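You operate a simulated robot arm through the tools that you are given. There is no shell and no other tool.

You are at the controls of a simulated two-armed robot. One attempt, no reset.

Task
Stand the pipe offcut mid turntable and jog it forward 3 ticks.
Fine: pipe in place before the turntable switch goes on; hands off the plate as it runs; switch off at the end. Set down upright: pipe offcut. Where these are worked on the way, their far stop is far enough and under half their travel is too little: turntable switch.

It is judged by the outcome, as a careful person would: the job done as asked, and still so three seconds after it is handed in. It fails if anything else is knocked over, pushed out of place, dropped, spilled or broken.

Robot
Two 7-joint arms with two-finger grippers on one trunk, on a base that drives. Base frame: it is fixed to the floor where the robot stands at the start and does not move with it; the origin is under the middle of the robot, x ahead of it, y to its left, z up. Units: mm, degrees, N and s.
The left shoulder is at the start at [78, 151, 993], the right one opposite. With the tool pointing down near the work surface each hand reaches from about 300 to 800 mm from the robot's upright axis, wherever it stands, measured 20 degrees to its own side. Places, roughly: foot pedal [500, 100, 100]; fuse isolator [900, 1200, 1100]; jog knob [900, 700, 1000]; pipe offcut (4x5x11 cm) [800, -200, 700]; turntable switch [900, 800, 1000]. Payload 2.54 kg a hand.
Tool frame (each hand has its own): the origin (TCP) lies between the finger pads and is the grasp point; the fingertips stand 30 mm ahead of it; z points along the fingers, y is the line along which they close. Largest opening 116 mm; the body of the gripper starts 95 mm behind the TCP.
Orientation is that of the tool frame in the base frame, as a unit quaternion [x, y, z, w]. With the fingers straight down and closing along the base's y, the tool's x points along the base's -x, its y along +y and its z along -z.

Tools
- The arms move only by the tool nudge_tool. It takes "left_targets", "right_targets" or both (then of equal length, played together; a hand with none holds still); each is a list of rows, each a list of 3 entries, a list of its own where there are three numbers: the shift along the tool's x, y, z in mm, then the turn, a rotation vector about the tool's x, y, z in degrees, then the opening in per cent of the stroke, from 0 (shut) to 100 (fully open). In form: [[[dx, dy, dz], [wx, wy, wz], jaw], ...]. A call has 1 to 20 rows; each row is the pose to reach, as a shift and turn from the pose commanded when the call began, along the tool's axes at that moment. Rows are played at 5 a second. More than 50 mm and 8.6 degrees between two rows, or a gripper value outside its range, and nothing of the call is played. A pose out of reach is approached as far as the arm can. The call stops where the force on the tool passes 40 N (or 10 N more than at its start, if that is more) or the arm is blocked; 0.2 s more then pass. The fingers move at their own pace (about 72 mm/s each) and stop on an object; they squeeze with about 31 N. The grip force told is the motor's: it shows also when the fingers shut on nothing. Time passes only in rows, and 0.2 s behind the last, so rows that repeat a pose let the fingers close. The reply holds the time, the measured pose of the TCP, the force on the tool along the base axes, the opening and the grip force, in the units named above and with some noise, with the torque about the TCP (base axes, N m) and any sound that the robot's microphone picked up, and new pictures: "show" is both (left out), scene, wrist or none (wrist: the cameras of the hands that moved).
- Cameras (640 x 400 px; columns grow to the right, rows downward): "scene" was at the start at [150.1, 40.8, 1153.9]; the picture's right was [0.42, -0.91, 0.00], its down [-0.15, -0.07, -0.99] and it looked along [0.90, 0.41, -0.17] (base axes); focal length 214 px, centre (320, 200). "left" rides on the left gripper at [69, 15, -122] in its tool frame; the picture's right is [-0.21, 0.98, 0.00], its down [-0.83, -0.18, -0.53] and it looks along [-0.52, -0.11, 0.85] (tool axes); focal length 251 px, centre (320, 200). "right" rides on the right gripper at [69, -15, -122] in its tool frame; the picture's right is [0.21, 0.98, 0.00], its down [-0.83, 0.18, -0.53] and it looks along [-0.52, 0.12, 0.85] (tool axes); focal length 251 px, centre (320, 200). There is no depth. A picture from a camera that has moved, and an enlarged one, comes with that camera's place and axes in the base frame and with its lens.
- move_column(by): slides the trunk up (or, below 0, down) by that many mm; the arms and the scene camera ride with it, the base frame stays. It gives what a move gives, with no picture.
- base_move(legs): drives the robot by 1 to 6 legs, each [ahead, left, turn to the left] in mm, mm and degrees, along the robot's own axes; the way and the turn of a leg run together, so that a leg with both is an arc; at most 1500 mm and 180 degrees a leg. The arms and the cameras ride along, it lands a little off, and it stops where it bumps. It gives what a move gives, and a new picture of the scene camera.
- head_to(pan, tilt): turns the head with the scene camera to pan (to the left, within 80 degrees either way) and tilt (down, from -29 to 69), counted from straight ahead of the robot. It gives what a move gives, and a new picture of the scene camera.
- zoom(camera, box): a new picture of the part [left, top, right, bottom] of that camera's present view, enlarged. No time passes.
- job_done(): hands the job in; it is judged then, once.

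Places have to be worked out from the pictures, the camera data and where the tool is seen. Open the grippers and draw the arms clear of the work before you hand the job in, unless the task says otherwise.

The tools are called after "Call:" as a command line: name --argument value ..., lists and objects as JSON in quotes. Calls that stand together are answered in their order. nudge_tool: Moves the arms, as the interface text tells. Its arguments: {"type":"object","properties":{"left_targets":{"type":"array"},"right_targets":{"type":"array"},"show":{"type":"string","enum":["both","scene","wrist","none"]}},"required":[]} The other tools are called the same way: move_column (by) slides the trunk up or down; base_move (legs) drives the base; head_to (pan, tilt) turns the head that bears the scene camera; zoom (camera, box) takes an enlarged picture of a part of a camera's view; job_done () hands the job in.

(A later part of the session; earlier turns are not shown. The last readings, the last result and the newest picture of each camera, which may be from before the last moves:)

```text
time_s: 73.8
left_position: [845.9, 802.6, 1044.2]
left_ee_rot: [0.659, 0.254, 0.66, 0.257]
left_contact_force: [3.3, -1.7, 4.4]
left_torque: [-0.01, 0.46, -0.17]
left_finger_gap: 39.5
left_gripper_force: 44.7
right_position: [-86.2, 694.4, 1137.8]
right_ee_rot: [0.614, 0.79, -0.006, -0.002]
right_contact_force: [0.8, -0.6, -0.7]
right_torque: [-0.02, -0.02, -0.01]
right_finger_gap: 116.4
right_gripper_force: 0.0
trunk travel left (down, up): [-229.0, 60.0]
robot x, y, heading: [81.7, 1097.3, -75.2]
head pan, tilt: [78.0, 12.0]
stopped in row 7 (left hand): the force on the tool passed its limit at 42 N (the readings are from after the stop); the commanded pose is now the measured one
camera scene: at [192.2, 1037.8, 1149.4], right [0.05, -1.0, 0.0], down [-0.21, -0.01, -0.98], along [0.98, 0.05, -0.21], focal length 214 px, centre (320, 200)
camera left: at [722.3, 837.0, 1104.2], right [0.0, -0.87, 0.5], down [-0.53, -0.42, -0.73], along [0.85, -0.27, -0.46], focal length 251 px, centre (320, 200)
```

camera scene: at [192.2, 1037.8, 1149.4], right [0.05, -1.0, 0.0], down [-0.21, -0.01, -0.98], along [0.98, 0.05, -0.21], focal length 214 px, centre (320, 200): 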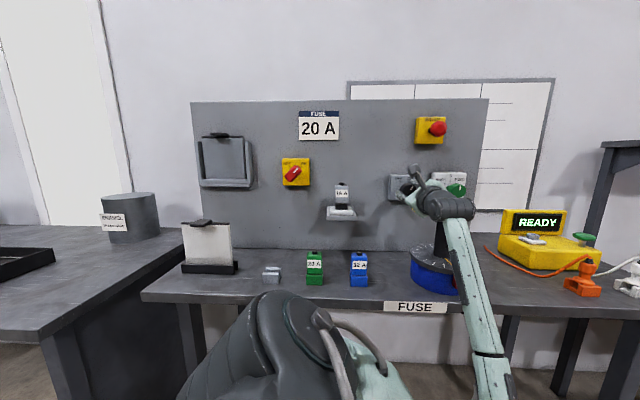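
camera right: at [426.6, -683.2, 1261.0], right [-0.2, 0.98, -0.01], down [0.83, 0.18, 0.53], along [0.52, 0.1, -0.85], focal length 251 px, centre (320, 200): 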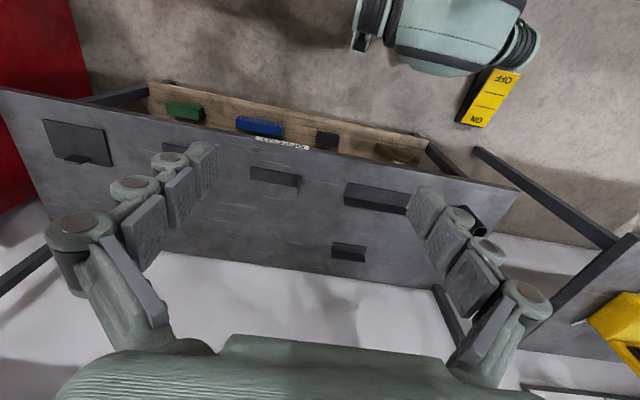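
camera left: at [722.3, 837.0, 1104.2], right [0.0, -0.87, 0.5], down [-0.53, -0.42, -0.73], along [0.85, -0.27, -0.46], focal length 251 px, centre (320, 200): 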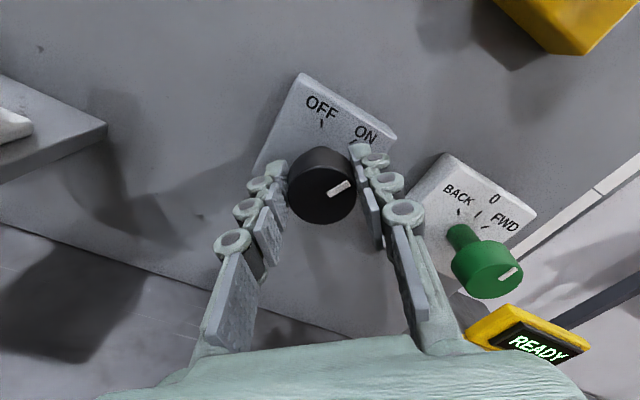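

The twist stopped at ~48° with a force spike, presumably the far stop; the indicator appears on ON. I open the fingers and back off to check.

Call:
nudge_tool --left_targets '[[[0, 0, 0], [0, 0, 0], 40], [[0, 0, 0], [0, 0, 0], 60], [[0, 0, 0], [0, 0, 0], 60], [[0, 0, -25], [0, 0, 0], 60], [[0, 0, -50], [0, 0, 0], 60], [[0, 0, -50], [0, 0, 0], 60]]'

Call:
zoom --camera "left" --box '[220, 60, 460, 260]'

Call:
zoom --camera "scene" --box '[375, 160, 495, 300]'

```text
time_s: 75.2
left_position: [795.8, 803.4, 1043.6]
left_ee_rot: [0.659, 0.255, 0.66, 0.256]
left_contact_force: [-1.2, -0.6, -0.2]
left_torque: [-0.01, -0.03, 0.0]
left_finger_gap: 69.6
left_gripper_force: 0.0
right_position: [-85.3, 695.8, 1137.7]
right_ee_rot: [0.614, 0.789, -0.005, -0.004]
right_contact_force: [-0.7, 0.7, 0.8]
right_torque: [0.02, 0.0, -0.01]
right_finger_gap: 115.7
right_gripper_force: 0.1
trunk travel left (down, up): [-229.0, 60.0]
robot x, y, heading: [86.8, 1099.8, -74.8]
head pan, tilt: [78.0, 12.0]
camera scene: at [192.3, 1037.8, 1149.8], right [0.05, -1.0, 0.0], down [-0.21, -0.01, -0.98], along [0.98, 0.05, -0.21], focal length 214 px, centre (320, 200)
camera left: at [672.8, 838.1, 1103.7], right [0.0, -0.87, 0.5], down [-0.53, -0.42, -0.73], along [0.85, -0.27, -0.46], focal length 251 px, centre (320, 200)
```

scene: 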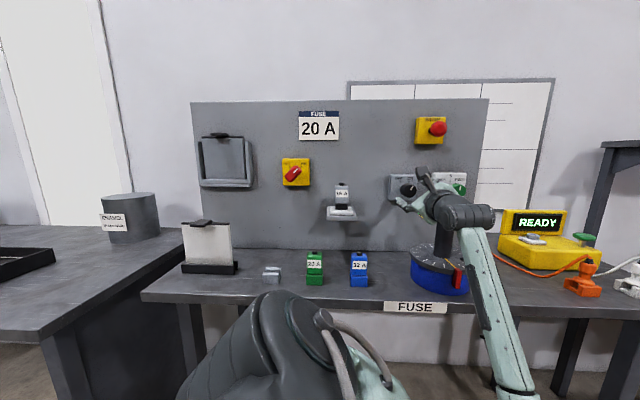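
left: 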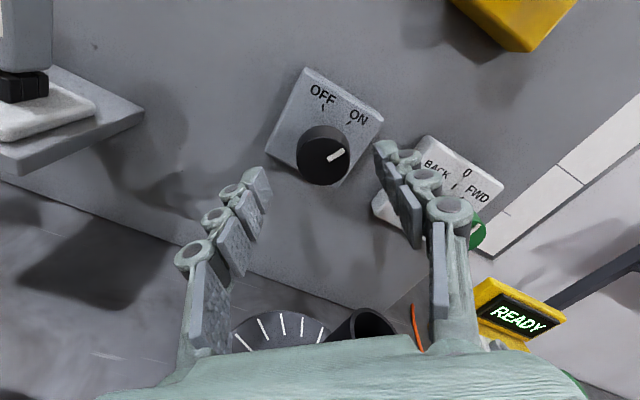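

```text
2.00 times, centred on (340, 160) of left
camera zoom: at [672.8, 838.1, 1103.7], right [0.0, -0.87, 0.5], down [-0.53, -0.42, -0.73], along [0.85, -0.27, -0.46], focal length 503 px, centre (280, 280)
```

zoom: 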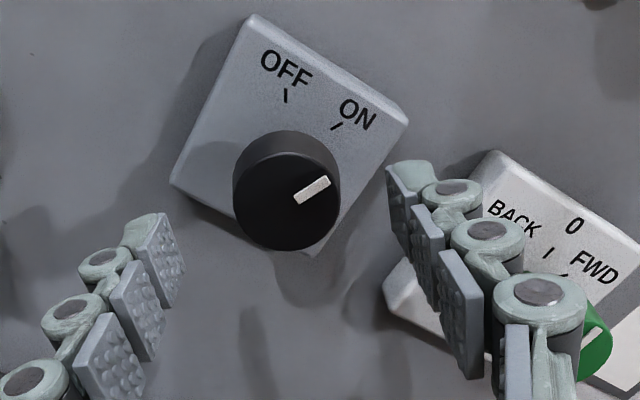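

```text
2.86 times, centred on (435, 230) of scene
camera zoom: at [192.3, 1037.8, 1149.8], right [0.05, -1.0, 0.0], down [-0.21, -0.01, -0.98], along [0.98, 0.05, -0.21], focal length 613 px, centre (-9, 114)
```

zoom: 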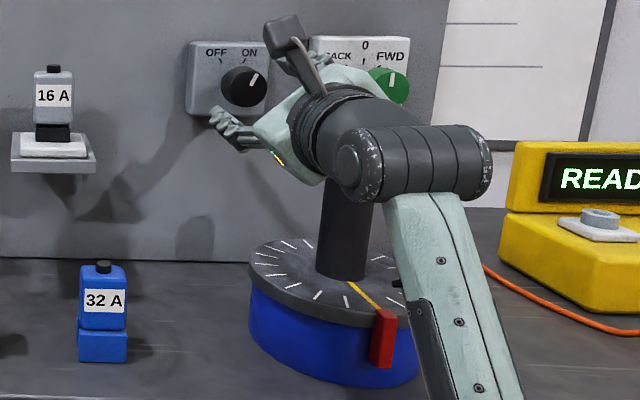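

The switch points to ON and the plate has not moved, pipe upright. I roll the hand back level while drawing back, then will shift to the jog knob.

Call:
nudge_tool --left_targets '[[[0, 0, -10], [0, 0, -8], 60], [[0, 0, -20], [0, 0, -16], 60], [[0, 0, -30], [0, 0, -24], 60], [[0, 0, -40], [0, 0, -32], 60], [[0, 0, -50], [0, 0, -40], 60], [[0, 0, -60], [0, 0, -47.6], 60], [[0, 0, -60], [0, 0, -47.6], 60]]' --show "scene"

```text
time_s: 76.8
left_position: [735.9, 804.1, 1043.3]
left_ee_rot: [0.499, 0.499, 0.5, 0.502]
left_contact_force: [0.1, -0.5, -0.4]
left_torque: [0.02, 0.02, 0.0]
left_finger_gap: 69.7
left_gripper_force: 0.0
right_position: [-86.4, 694.9, 1138.2]
right_ee_rot: [0.613, 0.79, -0.004, -0.003]
right_contact_force: [-0.4, -0.2, -0.7]
right_torque: [-0.01, -0.02, 0.02]
right_finger_gap: 115.9
right_gripper_force: 0.0
trunk travel left (down, up): [-229.0, 60.0]
robot x, y, heading: [84.5, 1092.4, -74.8]
head pan, tilt: [78.0, 12.0]
camera scene: at [192.2, 1037.8, 1149.8], right [0.05, -1.0, 0.0], down [-0.21, -0.01, -0.98], along [0.98, 0.05, -0.21], focal length 214 px, centre (320, 200)
```

scene: 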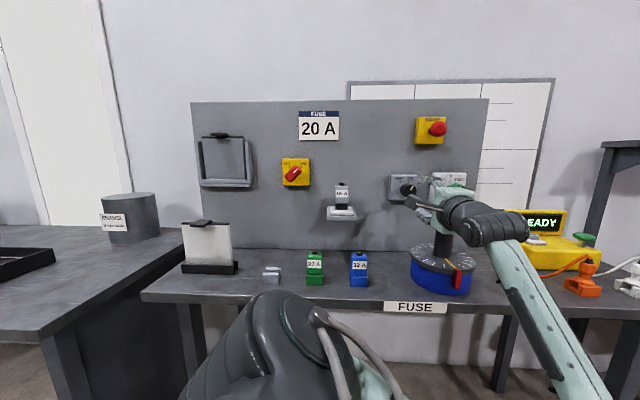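

I back off 50 mm, move 145 mm toward the jog knob in front of the pipe, then in again by 80 mm.

Call:
base_move --legs '[[-13, -48, 0], [140, -38, 0], [21, 77, 0]]'

Call:
zoom --camera "left" --box '[0, 0, 640, 400]'

```text
time_s: 80.0
left_position: [767.0, 656.7, 1042.8]
left_ee_rot: [0.501, 0.499, 0.498, 0.502]
left_contact_force: [-0.1, -0.2, 0.8]
left_torque: [-0.02, 0.01, 0.0]
left_finger_gap: 69.3
left_gripper_force: 0.1
right_position: [-57.2, 551.4, 1138.1]
right_ee_rot: [0.615, 0.789, -0.005, -0.003]
right_contact_force: [0.2, 0.0, 0.4]
right_torque: [0.01, -0.01, 0.02]
right_finger_gap: 116.2
right_gripper_force: 0.0
trunk travel left (down, up): [-229.0, 60.0]
robot x, y, heading: [113.2, 953.6, -75.3]
head pan, tilt: [78.0, 12.0]
camera scene: at [223.9, 893.8, 1149.8], right [0.05, -1.0, 0.0], down [-0.21, -0.01, -0.98], along [0.98, 0.05, -0.21], focal length 214 px, centre (320, 200)
```

scene: 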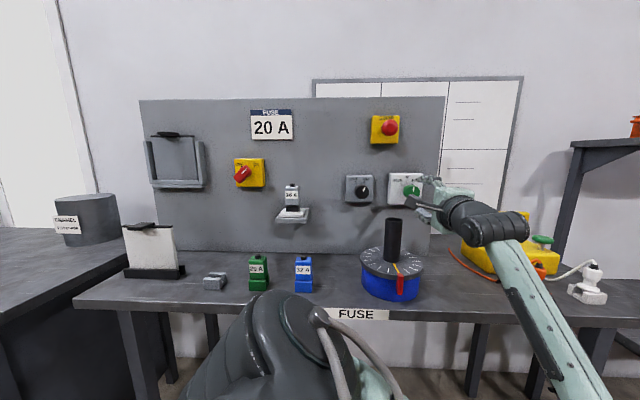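

```text
1.00 times, centred on (320, 200) of left (not enlarged: the box is as wide or as high as the picture)
camera zoom: at [643.4, 725.6, 1057.7], right [0.0, -0.21, 0.98], down [-0.54, -0.82, -0.18], along [0.84, -0.53, -0.11], focal length 251 px, centre (320, 200)
```

zoom: 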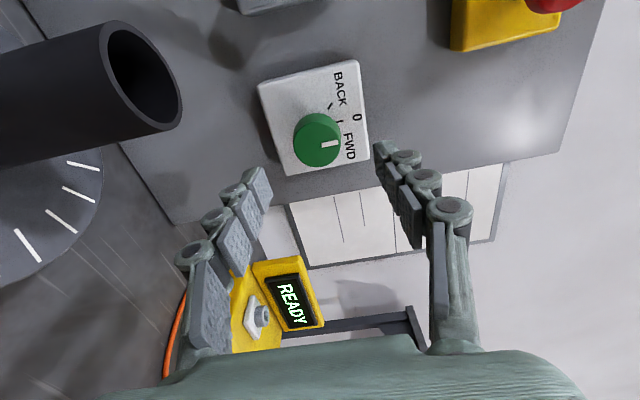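

The jog knob face resolves to about [833, 661, 1041]. I advance 60 mm with a 4 mm correction, then check.

Call:
nudge_tool --left_targets '[[[4, -1, 20], [0, 0, 0], 60], [[4, -1, 42], [0, 0, 0], 60], [[4, -1, 60], [0, 0, 0], 60], [[4, -1, 60], [0, 0, 0], 60]]'

```text
time_s: 81.0
left_position: [825.4, 661.9, 1043.9]
left_ee_rot: [0.501, 0.498, 0.499, 0.502]
left_contact_force: [0.0, 0.3, 0.3]
left_torque: [0.0, 0.0, 0.01]
left_finger_gap: 69.7
left_gripper_force: 0.1
right_position: [-56.8, 552.0, 1137.1]
right_ee_rot: [0.615, 0.789, -0.005, -0.002]
right_contact_force: [0.1, -0.6, -0.4]
right_torque: [0.01, 0.04, 0.01]
right_finger_gap: 115.9
right_gripper_force: 0.0
trunk travel left (down, up): [-229.0, 60.0]
robot x, y, heading: [114.7, 951.6, -75.3]
head pan, tilt: [78.0, 12.0]
camera scene: at [223.6, 893.8, 1149.8], right [0.05, -1.0, 0.0], down [-0.21, -0.01, -0.98], along [0.98, 0.05, -0.21], focal length 214 px, centre (320, 200)
camera left: at [703.8, 730.1, 1058.1], right [0.0, -0.21, 0.98], down [-0.54, -0.82, -0.18], along [0.84, -0.53, -0.11], focal length 251 px, centre (320, 200)
```

scene: 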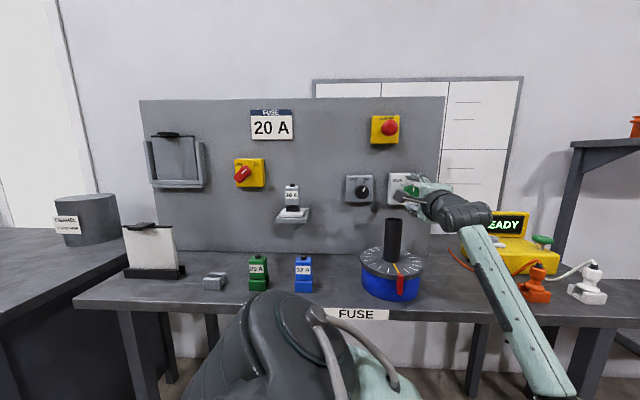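
left: 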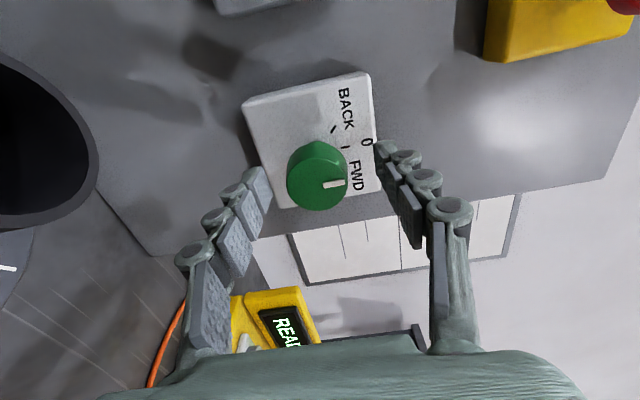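

Small correction (-1.5 mm each) and advance 20 mm onto the jog knob.

Call:
nudge_tool --left_targets '[[[-1, -1.5, 10], [0, 0, 0], 60], [[-1, -1.5, 20], [0, 0, 0], 60], [[-1, -1.5, 20], [0, 0, 0], 60]]'

Call:
zoom --camera "scene" --box '[340, 160, 460, 310]'

```text
time_s: 81.8
left_position: [846.4, 659.8, 1042.6]
left_ee_rot: [0.502, 0.498, 0.499, 0.502]
left_contact_force: [0.2, -0.1, -0.7]
left_torque: [0.02, 0.01, 0.03]
left_finger_gap: 69.5
left_gripper_force: 0.2
right_position: [-55.9, 551.8, 1138.6]
right_ee_rot: [0.615, 0.789, -0.004, -0.003]
right_contact_force: [-0.2, -0.3, 0.5]
right_torque: [-0.01, 0.01, 0.03]
right_finger_gap: 116.1
right_gripper_force: 0.1
trunk travel left (down, up): [-229.0, 60.0]
robot x, y, heading: [114.8, 952.8, -75.3]
head pan, tilt: [78.0, 12.0]
camera scene: at [223.6, 893.9, 1149.8], right [0.05, -1.0, 0.0], down [-0.21, -0.01, -0.98], along [0.98, 0.05, -0.21], focal length 214 px, centre (320, 200)
camera left: at [723.4, 727.9, 1056.2], right [0.0, -0.21, 0.98], down [-0.54, -0.82, -0.18], along [0.84, -0.53, -0.11], focal length 251 px, centre (320, 200)
```

scene: 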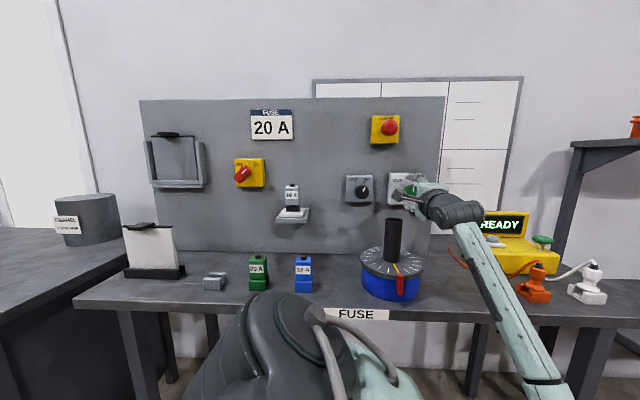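
left: 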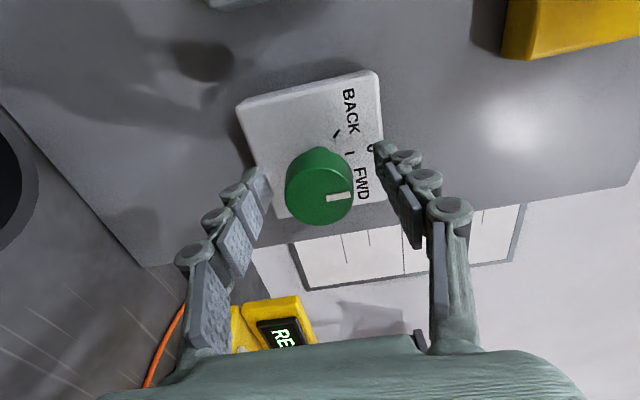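

```text
2.67 times, centred on (400, 235) of scene
camera zoom: at [223.6, 893.9, 1149.8], right [0.05, -1.0, 0.0], down [-0.21, -0.01, -0.98], along [0.98, 0.05, -0.21], focal length 572 px, centre (107, 107)
```

zoom: 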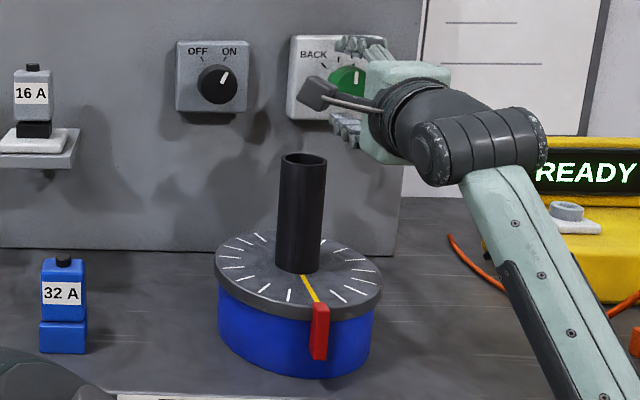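

I close on the jog knob.

Call:
nudge_tool --left_targets '[[[0, 0, 0], [0, 0, 0], 40], [[0, 0, 0], [0, 0, 0], 20], [[0, 0, 0], [0, 0, 0], 15], [[0, 0, 0], [0, 0, 0], 15]]'

Call:
zoom --camera "scene" --box '[355, 200, 435, 310]'

```text
time_s: 82.8
left_position: [845.9, 658.4, 1039.9]
left_ee_rot: [0.503, 0.499, 0.499, 0.5]
left_contact_force: [-8.3, 1.9, -11.3]
left_torque: [0.06, 0.32, -0.08]
left_finger_gap: 42.2
left_gripper_force: 45.0
right_position: [-56.3, 552.3, 1137.2]
right_ee_rot: [0.615, 0.788, -0.006, -0.003]
right_contact_force: [-0.1, 0.3, 0.1]
right_torque: [-0.01, -0.01, 0.0]
right_finger_gap: 116.1
right_gripper_force: 0.1
trunk travel left (down, up): [-229.0, 60.0]
robot x, y, heading: [115.6, 953.8, -75.3]
head pan, tilt: [78.0, 12.0]
camera scene: at [223.9, 893.7, 1149.7], right [0.05, -1.0, 0.0], down [-0.21, -0.01, -0.98], along [0.98, 0.05, -0.21], focal length 214 px, centre (320, 200)
camera left: at [723.6, 727.8, 1055.1], right [0.0, -0.22, 0.98], down [-0.54, -0.82, -0.18], along [0.84, -0.53, -0.12], focal length 251 px, centre (320, 200)
```

scene: 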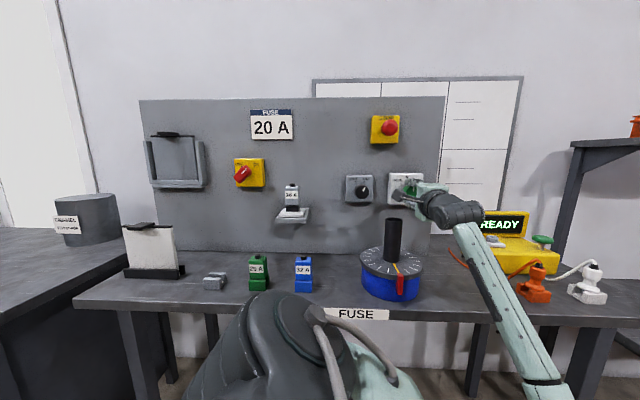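
left: 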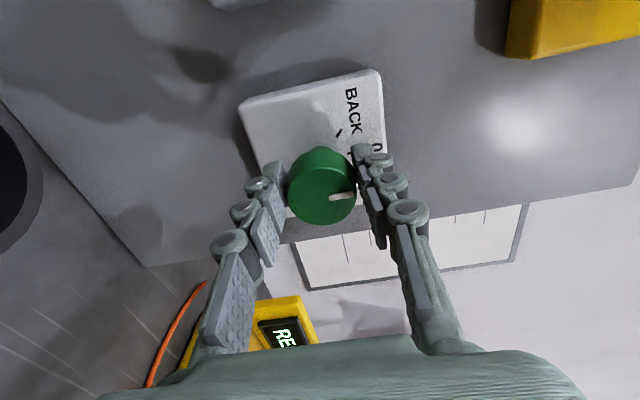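

```text
3.64 times, centred on (395, 255) of scene
camera zoom: at [223.9, 893.7, 1149.7], right [0.05, -1.0, 0.0], down [-0.21, -0.01, -0.98], along [0.98, 0.05, -0.21], focal length 780 px, centre (47, 0)
```

zoom: 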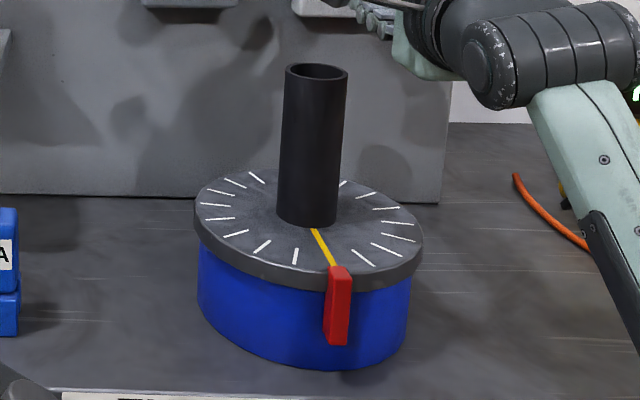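

Gripped, though the hand is pulled ~2 mm low, so I follow the knob centre. First flick: turn to about 43° FWD and straight back to 0, then read the dial.

Call:
nudge_tool --left_targets '[[[-1, -1.5, 0], [0, 0, 0], 15], [[-1, -1.5, 0], [0, 0, 8.5], 15], [[-1, -1.5, 0], [0, 0, 17], 15], [[-1, -1.5, 0], [0, 0, 25.5], 15], [[-1, -1.5, 0], [0, 0, 34], 15], [[-1, -1.5, 0], [0, 0, 42.5], 15], [[-1, -1.5, 0], [0, 0, 34], 15], [[-1, -1.5, 0], [0, 0, 25.5], 15], [[-1, -1.5, 0], [0, 0, 17], 15], [[-1, -1.5, 0], [0, 0, 8.5], 15], [[-1, -1.5, 0], [0, 0, 0], 15]]'

Call:
zoom --camera "scene" --box '[355, 200, 435, 310]'

```text
time_s: 85.2
left_position: [845.7, 658.5, 1040.1]
left_ee_rot: [0.5, 0.498, 0.5, 0.502]
left_contact_force: [17.7, -6.6, 17.9]
left_torque: [-0.13, -0.33, 0.4]
left_finger_gap: 42.5
left_gripper_force: 45.2
right_position: [-57.5, 552.1, 1137.4]
right_ee_rot: [0.616, 0.788, -0.004, -0.002]
right_contact_force: [-1.1, 0.7, 0.4]
right_torque: [-0.04, 0.01, 0.0]
right_finger_gap: 116.0
right_gripper_force: 0.1
trunk travel left (down, up): [-229.0, 60.0]
robot x, y, heading: [118.4, 955.0, -75.3]
head pan, tilt: [78.0, 12.0]
camera scene: at [223.6, 894.1, 1149.8], right [0.05, -1.0, 0.0], down [-0.21, -0.01, -0.98], along [0.98, 0.05, -0.21], focal length 214 px, centre (320, 200)
camera left: at [723.0, 727.7, 1054.0], right [-0.01, -0.21, 0.98], down [-0.54, -0.82, -0.18], along [0.84, -0.53, -0.11], focal length 251 px, centre (320, 200)
```

scene: 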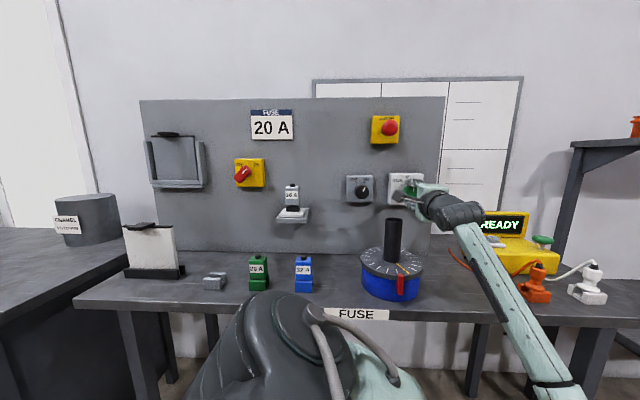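
left: 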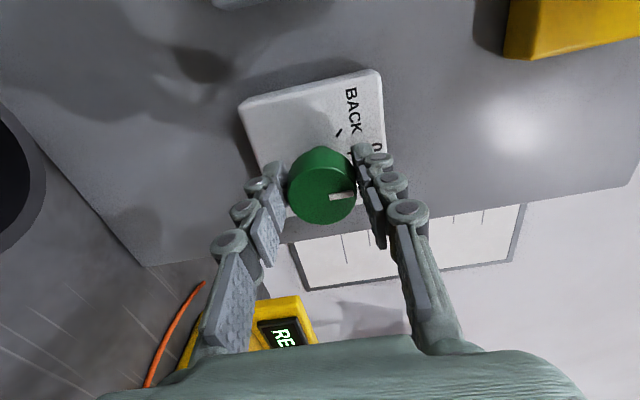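

```text
3.64 times, centred on (395, 255) of scene
camera zoom: at [223.6, 894.1, 1149.8], right [0.05, -1.0, 0.0], down [-0.21, -0.01, -0.98], along [0.98, 0.05, -0.21], focal length 780 px, centre (47, 0)
```

zoom: 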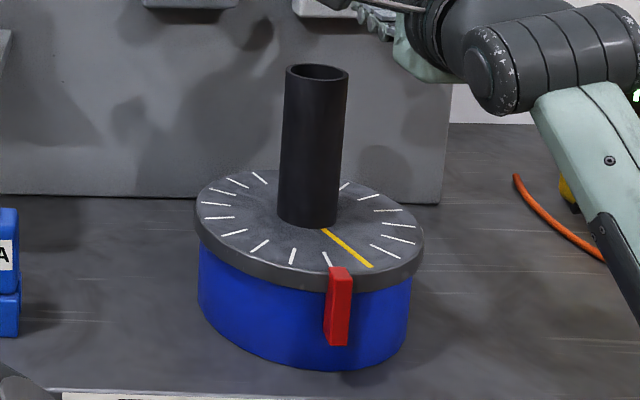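

One flick advanced the plate by one tick. I relax the hand by under 1 mm and wait a moment to confirm that the plate is at rest.

Call:
nudge_tool --left_targets '[[[0.4, 0.8, 0], [0, 0, 0], 15], [[0.4, 0.8, 0], [0, 0, 0], 15], [[0.4, 0.8, 0], [0, 0, 0], 15], [[0.4, 0.8, 0], [0, 0, 0], 15]]' --show "none"

Call:
zoom --camera "scene" --box '[370, 230, 420, 290]'

```text
time_s: 86.2
left_position: [845.6, 659.0, 1040.3]
left_ee_rot: [0.501, 0.498, 0.499, 0.503]
left_contact_force: [14.7, -5.1, 13.1]
left_torque: [-0.07, -0.35, -0.05]
left_finger_gap: 42.5
left_gripper_force: 45.2
right_position: [-56.9, 552.4, 1137.4]
right_ee_rot: [0.615, 0.789, -0.005, -0.004]
right_contact_force: [0.0, 1.0, 0.4]
right_torque: [-0.03, 0.03, -0.01]
right_finger_gap: 115.9
right_gripper_force: 0.0
trunk travel left (down, up): [-229.0, 60.0]
robot x, y, heading: [115.8, 950.9, -75.0]
head pan, tilt: [78.0, 12.0]
```

```text
6.67 times, centred on (395, 260) of scene
camera zoom: at [223.8, 893.8, 1149.8], right [0.05, -1.0, 0.0], down [-0.21, -0.01, -0.98], along [0.98, 0.05, -0.21], focal length 1430 px, centre (-180, -200)
```

zoom: 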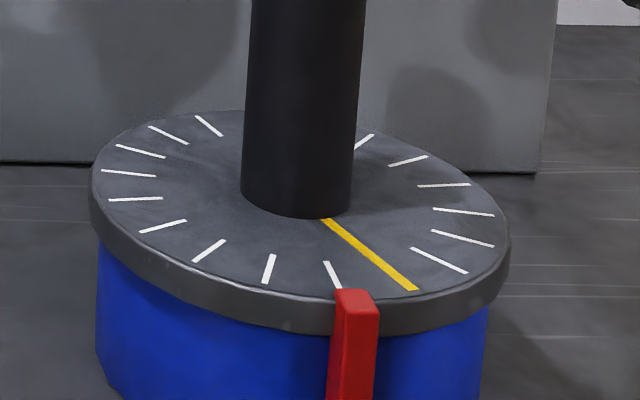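

Exactly one tick and at rest. Second flick, the same way.

Call:
nudge_tool --left_targets '[[[0, 0, 0], [0, 0, 8.5], 15], [[0, 0, 0], [0, 0, 17], 15], [[0, 0, 0], [0, 0, 25.5], 15], [[0, 0, 0], [0, 0, 34], 15], [[0, 0, 0], [0, 0, 42.5], 15], [[0, 0, 0], [0, 0, 34], 15], [[0, 0, 0], [0, 0, 25.5], 15], [[0, 0, 0], [0, 0, 17], 15], [[0, 0, 0], [0, 0, 8.5], 15], [[0, 0, 0], [0, 0, 0], 15], [[0, 0, 0], [0, 0, 0], 15], [[0, 0, 0], [0, 0, 0], 15]]' --show "wrist"

Call:
zoom --camera "scene" --box '[370, 230, 420, 290]'

```text
time_s: 88.8
left_position: [844.6, 659.1, 1040.8]
left_ee_rot: [0.502, 0.498, 0.498, 0.502]
left_contact_force: [-2.4, -4.0, 6.0]
left_torque: [-0.05, -0.15, -0.22]
left_finger_gap: 42.6
left_gripper_force: 45.0
right_position: [-57.5, 550.3, 1137.1]
right_ee_rot: [0.615, 0.789, -0.004, -0.003]
right_contact_force: [0.0, 0.1, 0.8]
right_torque: [-0.02, 0.01, -0.02]
right_finger_gap: 116.0
right_gripper_force: 0.0
trunk travel left (down, up): [-229.0, 60.0]
robot x, y, heading: [116.1, 953.4, -74.7]
head pan, tilt: [78.0, 12.0]
camera left: at [722.5, 727.8, 1054.6], right [0.0, -0.21, 0.98], down [-0.54, -0.82, -0.18], along [0.84, -0.53, -0.11], focal length 251 px, centre (320, 200)
```

left: 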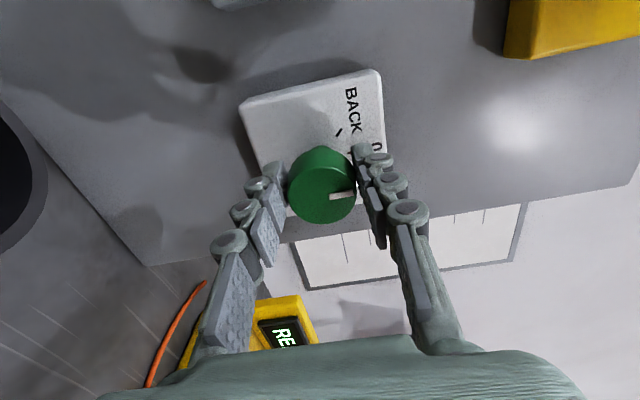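

```text
6.67 times, centred on (395, 260) of scene
camera zoom: at [222.7, 893.8, 1149.8], right [0.05, -1.0, 0.0], down [-0.21, -0.01, -0.98], along [0.98, 0.05, -0.21], focal length 1430 px, centre (-180, -200)
```

zoom: 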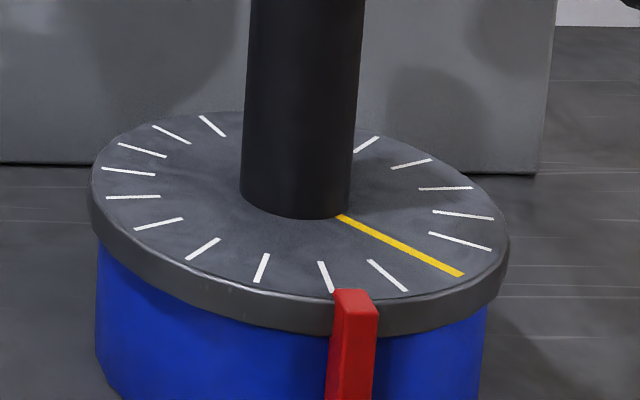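

The second tick is in, perhaps 2° short; I wait a moment to see whether it is still settling.

Call:
nudge_tool --left_targets '[[[0, 0, 0], [0, 0, 0], 15], [[0, 0, 0], [0, 0, 0], 15], [[0, 0, 0], [0, 0, 0], 15], [[0, 0, 0], [0, 0, 0], 15]]' --show "none"

Call:
zoom --camera "scene" --box '[370, 230, 420, 290]'

```text
time_s: 89.8
left_position: [844.8, 660.0, 1041.4]
left_ee_rot: [0.501, 0.498, 0.5, 0.501]
left_contact_force: [-11.9, -1.6, -3.7]
left_torque: [0.02, 0.1, -0.15]
left_finger_gap: 42.6
left_gripper_force: 45.0
right_position: [-57.5, 551.6, 1137.0]
right_ee_rot: [0.615, 0.789, -0.005, -0.003]
right_contact_force: [0.0, 0.7, -0.1]
right_torque: [0.02, 0.01, 0.01]
right_finger_gap: 116.0
right_gripper_force: 0.0
trunk travel left (down, up): [-229.0, 60.0]
robot x, y, heading: [115.2, 953.9, -75.4]
head pan, tilt: [78.0, 12.0]
```

```text
6.67 times, centred on (395, 260) of scene
camera zoom: at [222.6, 893.7, 1149.8], right [0.05, -1.0, 0.0], down [-0.21, -0.01, -0.98], along [0.98, 0.05, -0.21], focal length 1430 px, centre (-180, -200)
```

zoom: 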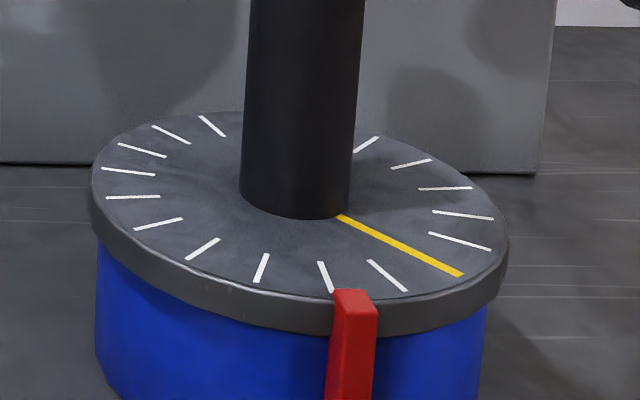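

At rest about 3° short of two ticks, so the travel depends on how long the knob is held. Third flick with one extra row near FWD to make up the difference.

Call:
nudge_tool --left_targets '[[[0, 0, 0], [0, 0, 8.5], 15], [[0, 0, 0], [0, 0, 17], 15], [[0, 0, 0], [0, 0, 25.5], 15], [[0, 0, 0], [0, 0, 34], 15], [[0, 0, 0], [0, 0, 42.5], 15], [[0, 0, 0], [0, 0, 41], 15], [[0, 0, 0], [0, 0, 33], 15], [[0, 0, 0], [0, 0, 25], 15], [[0, 0, 0], [0, 0, 17], 15], [[0, 0, 0], [0, 0, 8.5], 15], [[0, 0, 0], [0, 0, 0], 15], [[0, 0, 0], [0, 0, 0], 15], [[0, 0, 0], [0, 0, 0], 15]]' --show "wrist"

Call:
zoom --camera "scene" --box '[370, 230, 420, 290]'

```text
time_s: 92.5
left_position: [846.0, 659.2, 1040.9]
left_ee_rot: [0.501, 0.498, 0.499, 0.501]
left_contact_force: [-5.8, -0.5, 2.9]
left_torque: [0.0, -0.05, 0.01]
left_finger_gap: 42.4
left_gripper_force: 45.5
right_position: [-57.3, 551.4, 1137.7]
right_ee_rot: [0.616, 0.788, -0.004, -0.002]
right_contact_force: [0.3, 0.5, -0.1]
right_torque: [0.01, 0.02, -0.03]
right_finger_gap: 115.8
right_gripper_force: 0.1
trunk travel left (down, up): [-229.0, 60.0]
robot x, y, heading: [118.3, 951.5, -75.1]
head pan, tilt: [78.0, 12.0]
camera left: at [722.5, 727.7, 1054.7], right [0.0, -0.21, 0.98], down [-0.54, -0.82, -0.18], along [0.84, -0.53, -0.11], focal length 251 px, centre (320, 200)
```

left: 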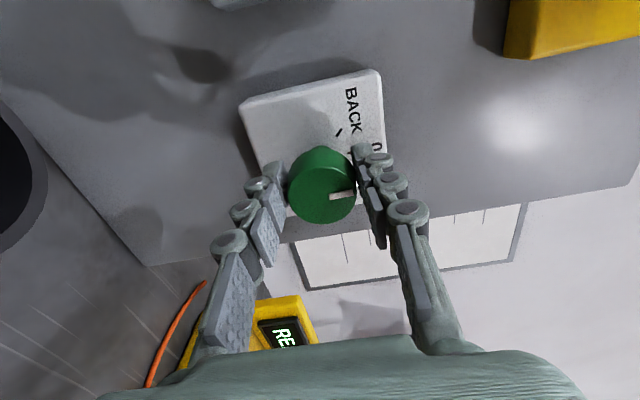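

```text
6.67 times, centred on (395, 260) of scene
camera zoom: at [222.7, 894.1, 1149.9], right [0.05, -1.0, 0.0], down [-0.21, -0.01, -0.98], along [0.98, 0.05, -0.21], focal length 1430 px, centre (-180, -200)
```

zoom: 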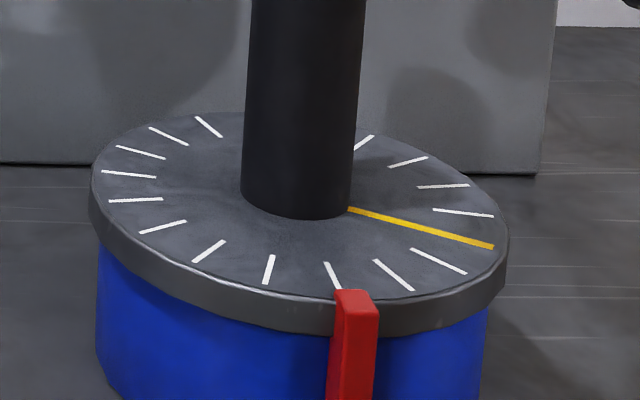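

Three ticks forward, aligned with the index as at the start. I release the jog knob and draw back.

Call:
nudge_tool --left_targets '[[[0, 0, 0], [0, 0, 0], 40], [[0, 0, 0], [0, 0, 0], 60], [[0, 0, 0], [0, 0, 0], 60], [[0, 0, -25], [0, 0, 0], 60], [[0, 0, -50], [0, 0, 0], 60], [[0, 0, -80], [0, 0, 0], 60], [[0, 0, -110], [0, 0, 0], 60], [[0, 0, -110], [0, 0, 0], 60]]'

Call:
zoom --camera "scene" --box '[340, 160, 460, 310]'

```text
time_s: 94.3
left_position: [734.7, 658.3, 1040.6]
left_ee_rot: [0.501, 0.498, 0.498, 0.502]
left_contact_force: [0.0, -1.2, 0.7]
left_torque: [0.0, 0.0, 0.05]
left_finger_gap: 69.6
left_gripper_force: 0.0
right_position: [-56.1, 552.3, 1137.9]
right_ee_rot: [0.615, 0.789, -0.006, -0.003]
right_contact_force: [0.5, 0.7, -0.9]
right_torque: [0.0, 0.01, -0.01]
right_finger_gap: 116.1
right_gripper_force: 0.2
trunk travel left (down, up): [-229.0, 60.0]
robot x, y, heading: [112.2, 954.4, -75.2]
head pan, tilt: [78.0, 12.0]
camera scene: at [223.7, 893.8, 1149.8], right [0.05, -1.0, 0.0], down [-0.21, -0.01, -0.98], along [0.98, 0.05, -0.21], focal length 214 px, centre (320, 200)
camera left: at [612.1, 727.9, 1054.8], right [0.0, -0.21, 0.98], down [-0.54, -0.82, -0.18], along [0.84, -0.53, -0.11], focal length 251 px, centre (320, 200)
```

scene: 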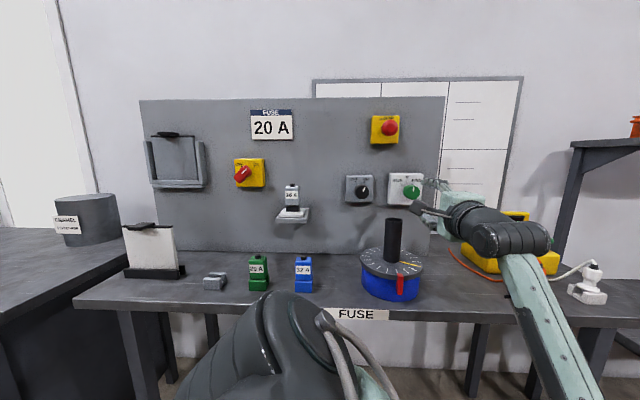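
left: 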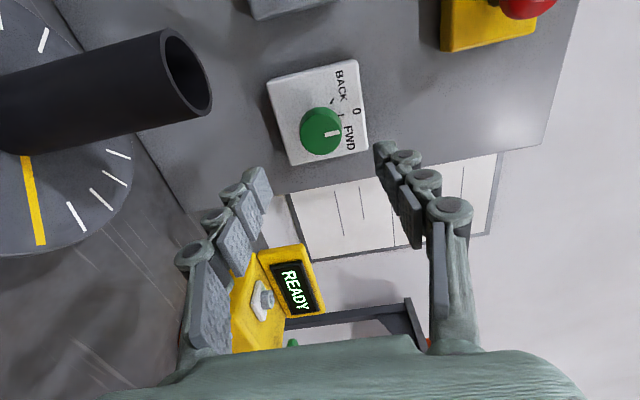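

```text
2.67 times, centred on (400, 235) of scene
camera zoom: at [223.7, 893.8, 1149.8], right [0.05, -1.0, 0.0], down [-0.21, -0.01, -0.98], along [0.98, 0.05, -0.21], focal length 572 px, centre (107, 107)
```

zoom: 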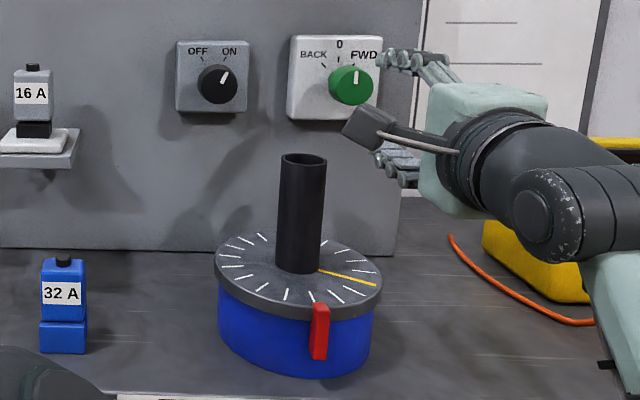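

Jog knob back at 0, dial three ticks on, pipe upright. I return to the switch the reverse way: back 50 mm, 145 mm in +y, and in 80 mm.

Call:
base_move --legs '[[-13, -48, 0], [-141, 38, 0], [21, 77, 0]]'

Call:
nudge_tool --left_targets '[[[0, 0, 0], [0, 0, 8], 60], [[0, 0, 0], [0, 0, 16], 60], [[0, 0, 0], [0, 0, 24], 60], [[0, 0, 0], [0, 0, 32], 60], [[0, 0, 0], [0, 0, 40], 60], [[0, 0, 0], [0, 0, 48], 60], [[0, 0, 0], [0, 0, 48], 60]]'

```text
time_s: 97.4
left_position: [766.9, 801.8, 1039.6]
left_ee_rot: [0.501, 0.498, 0.498, 0.503]
left_contact_force: [0.1, -0.6, -1.0]
left_torque: [0.0, -0.04, 0.0]
left_finger_gap: 69.7
left_gripper_force: 0.0
right_position: [-25.8, 695.9, 1136.1]
right_ee_rot: [0.616, 0.788, -0.005, -0.003]
right_contact_force: [-0.3, -0.7, 0.2]
right_torque: [0.02, 0.01, 0.03]
right_finger_gap: 116.0
right_gripper_force: 0.0
trunk travel left (down, up): [-229.0, 60.0]
robot x, y, heading: [148.9, 1094.1, -75.5]
head pan, tilt: [78.0, 12.0]
camera scene: at [255.6, 1037.1, 1149.8], right [0.05, -1.0, 0.0], down [-0.21, -0.01, -0.98], along [0.98, 0.04, -0.21], focal length 214 px, centre (320, 200)
```

scene: 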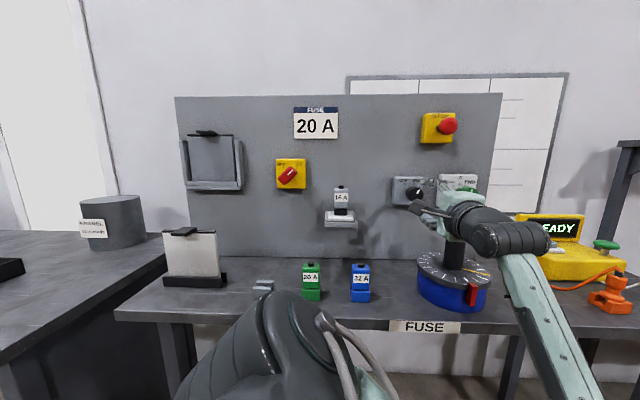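

```text
time_s: 99.0
left_position: [765.4, 802.3, 1039.5]
left_ee_rot: [0.661, 0.249, 0.66, 0.256]
left_contact_force: [-0.1, 0.0, 0.5]
left_torque: [-0.03, 0.03, 0.01]
left_finger_gap: 69.5
left_gripper_force: 0.1
right_position: [-26.2, 696.3, 1138.2]
right_ee_rot: [0.616, 0.787, -0.005, -0.002]
right_contact_force: [-0.2, -0.8, 0.3]
right_torque: [-0.02, 0.0, -0.01]
right_finger_gap: 115.9
right_gripper_force: 0.0
trunk travel left (down, up): [-229.0, 60.0]
robot x, y, heading: [145.2, 1096.7, -75.3]
head pan, tilt: [78.0, 12.0]
camera scene: at [255.4, 1037.2, 1149.8], right [0.05, -1.0, 0.0], down [-0.21, -0.01, -0.98], along [0.98, 0.04, -0.21], focal length 214 px, centre (320, 200)
camera left: at [643.4, 836.2, 1101.0], right [-0.01, -0.87, 0.49], down [-0.54, -0.41, -0.74], along [0.84, -0.27, -0.46], focal length 251 px, centre (320, 200)
```

scene: 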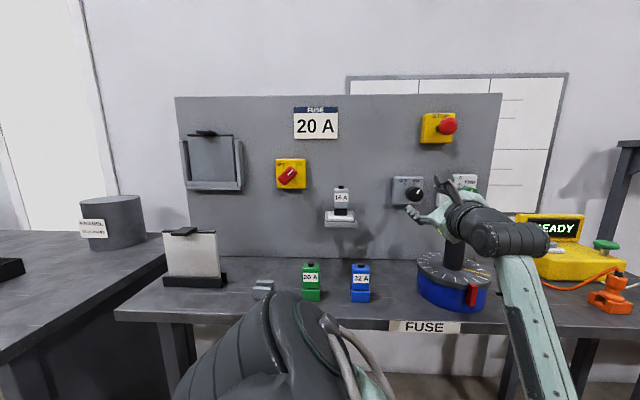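
left: 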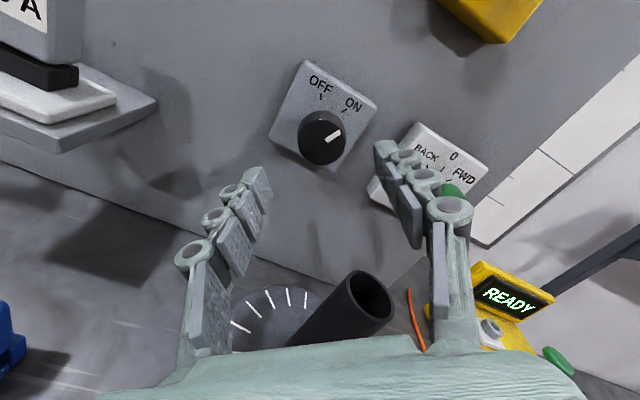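

I advance toward the switch knob with the jaws pre-rolled to match, correcting about 3 mm.

Call:
nudge_tool --left_targets '[[[2.5, 0.8, 20], [0, 0, 0], 60], [[2.5, 0.8, 42], [0, 0, 0], 60], [[2.5, 0.8, 60], [0, 0, 0], 60], [[2.5, 0.8, 60], [0, 0, 0], 60]]' --show "wrist"

```text
time_s: 100.0
left_position: [827.7, 802.2, 1043.6]
left_ee_rot: [0.66, 0.251, 0.66, 0.256]
left_contact_force: [-0.9, 0.3, -0.4]
left_torque: [0.01, 0.01, -0.03]
left_finger_gap: 69.6
left_gripper_force: 0.1
right_position: [-26.7, 696.0, 1136.5]
right_ee_rot: [0.616, 0.787, -0.005, -0.003]
right_contact_force: [-0.3, 0.7, 0.3]
right_torque: [-0.02, -0.02, 0.0]
right_finger_gap: 116.0
right_gripper_force: 0.1
trunk travel left (down, up): [-229.0, 60.0]
robot x, y, heading: [146.0, 1094.2, -75.5]
head pan, tilt: [78.0, 12.0]
camera left: at [704.4, 836.7, 1103.8], right [-0.01, -0.87, 0.49], down [-0.54, -0.41, -0.74], along [0.84, -0.27, -0.46], focal length 251 px, centre (320, 200)
```

left: 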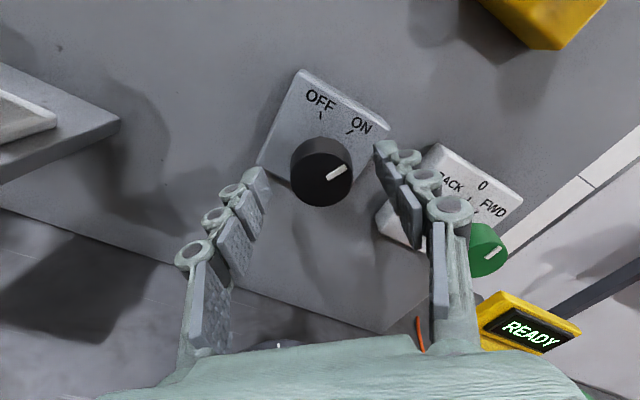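

The knob sits centred between the fingers as before. I advance 19 mm more and grip.

Call:
nudge_tool --left_targets '[[[0, 0, 10], [0, 0, 0], 60], [[0, 0, 19], [0, 0, 0], 60], [[0, 0, 19], [0, 0, 0], 40], [[0, 0, 19], [0, 0, 0], 20], [[0, 0, 19], [0, 0, 0], 15], [[0, 0, 19], [0, 0, 0], 15]]' --show "wrist"

```text
time_s: 101.4
left_position: [845.7, 801.2, 1043.6]
left_ee_rot: [0.661, 0.249, 0.659, 0.258]
left_contact_force: [3.3, -4.2, 3.2]
left_torque: [0.04, 0.11, -0.25]
left_finger_gap: 39.1
left_gripper_force: 44.9
right_position: [-26.3, 695.7, 1137.2]
right_ee_rot: [0.617, 0.787, -0.004, -0.003]
right_contact_force: [0.1, 0.7, 0.1]
right_torque: [-0.02, 0.01, 0.02]
right_finger_gap: 116.2
right_gripper_force: 0.0
trunk travel left (down, up): [-229.0, 60.0]
robot x, y, heading: [150.1, 1097.1, -75.2]
head pan, tilt: [78.0, 12.0]
camera left: at [722.4, 836.4, 1103.5], right [-0.01, -0.87, 0.49], down [-0.54, -0.41, -0.74], along [0.84, -0.27, -0.46], focal length 251 px, centre (320, 200)
```

left: 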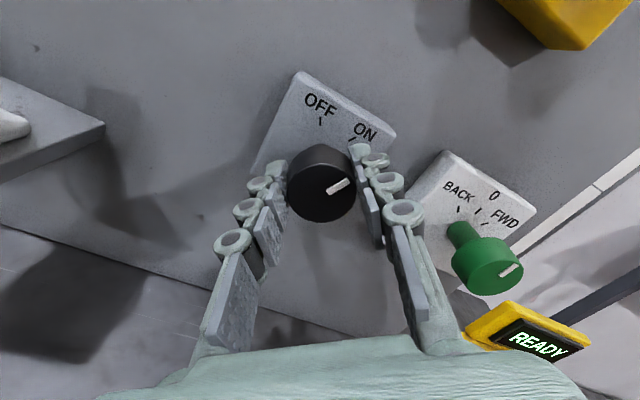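

Gripped at 39 mm. I twist counter-clockwise to the OFF stop.

Call:
nudge_tool --left_targets '[[[0, -0.4, 0], [0, 0, -8], 15], [[0, -0.8, 0], [0, 0, -16], 15], [[0, -1.2, 0], [0, 0, -24], 15], [[0, -1.6, 0], [0, 0, -32], 15], [[0, -2, 0], [0, 0, -40], 15], [[0, -2.4, 0], [0, 0, -48], 15], [[0, -2.6, 0], [0, 0, -54], 15], [[0, -2.6, 0], [0, 0, -58], 15]]'

Call:
zoom --camera "scene" --box '[370, 160, 500, 320]'

```text
time_s: 103.2
left_position: [844.8, 802.3, 1039.6]
left_ee_rot: [0.458, 0.539, 0.453, 0.543]
left_contact_force: [-7.8, 0.5, -9.3]
left_torque: [1.22, 0.27, -0.06]
left_finger_gap: 39.8
left_gripper_force: 45.0
right_position: [-25.2, 695.4, 1137.1]
right_ee_rot: [0.616, 0.788, -0.004, -0.003]
right_contact_force: [0.2, -0.5, -1.2]
right_torque: [0.02, -0.01, 0.01]
right_finger_gap: 115.8
right_gripper_force: 0.2
trunk travel left (down, up): [-229.0, 60.0]
robot x, y, heading: [147.1, 1096.0, -75.5]
head pan, tilt: [78.0, 12.0]
camera scene: at [255.4, 1036.8, 1149.7], right [0.05, -1.0, 0.0], down [-0.21, -0.01, -0.98], along [0.98, 0.04, -0.21], focal length 214 px, centre (320, 200)
camera left: at [723.0, 873.5, 1042.4], right [0.0, -0.05, 1.0], down [-0.54, -0.84, -0.04], along [0.84, -0.54, -0.03], focal length 251 px, centre (320, 200)
```

scene: 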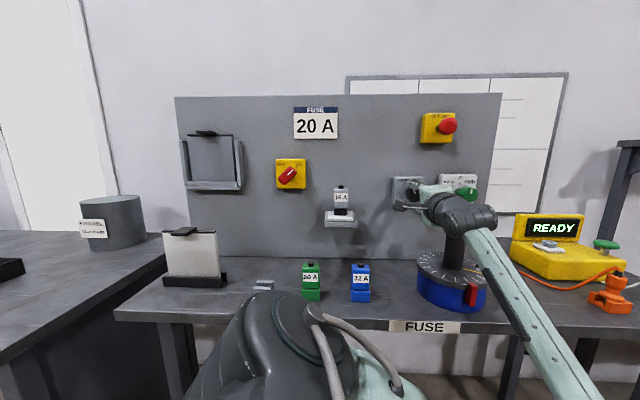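
left: 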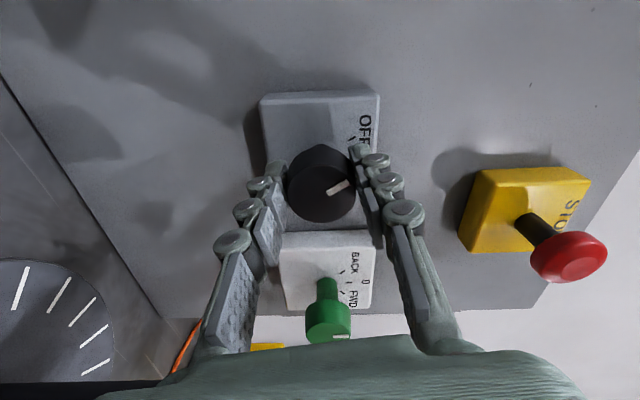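

```text
2.50 times, centred on (435, 240) of scene
camera zoom: at [255.4, 1036.8, 1149.7], right [0.05, -1.0, 0.0], down [-0.21, -0.01, -0.98], along [0.98, 0.04, -0.21], focal length 536 px, centre (32, 100)
```

zoom: 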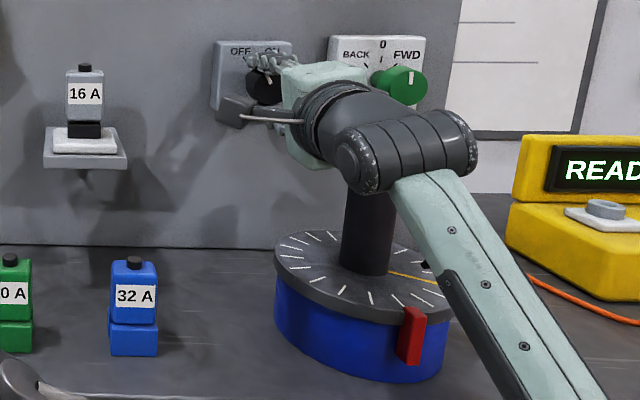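

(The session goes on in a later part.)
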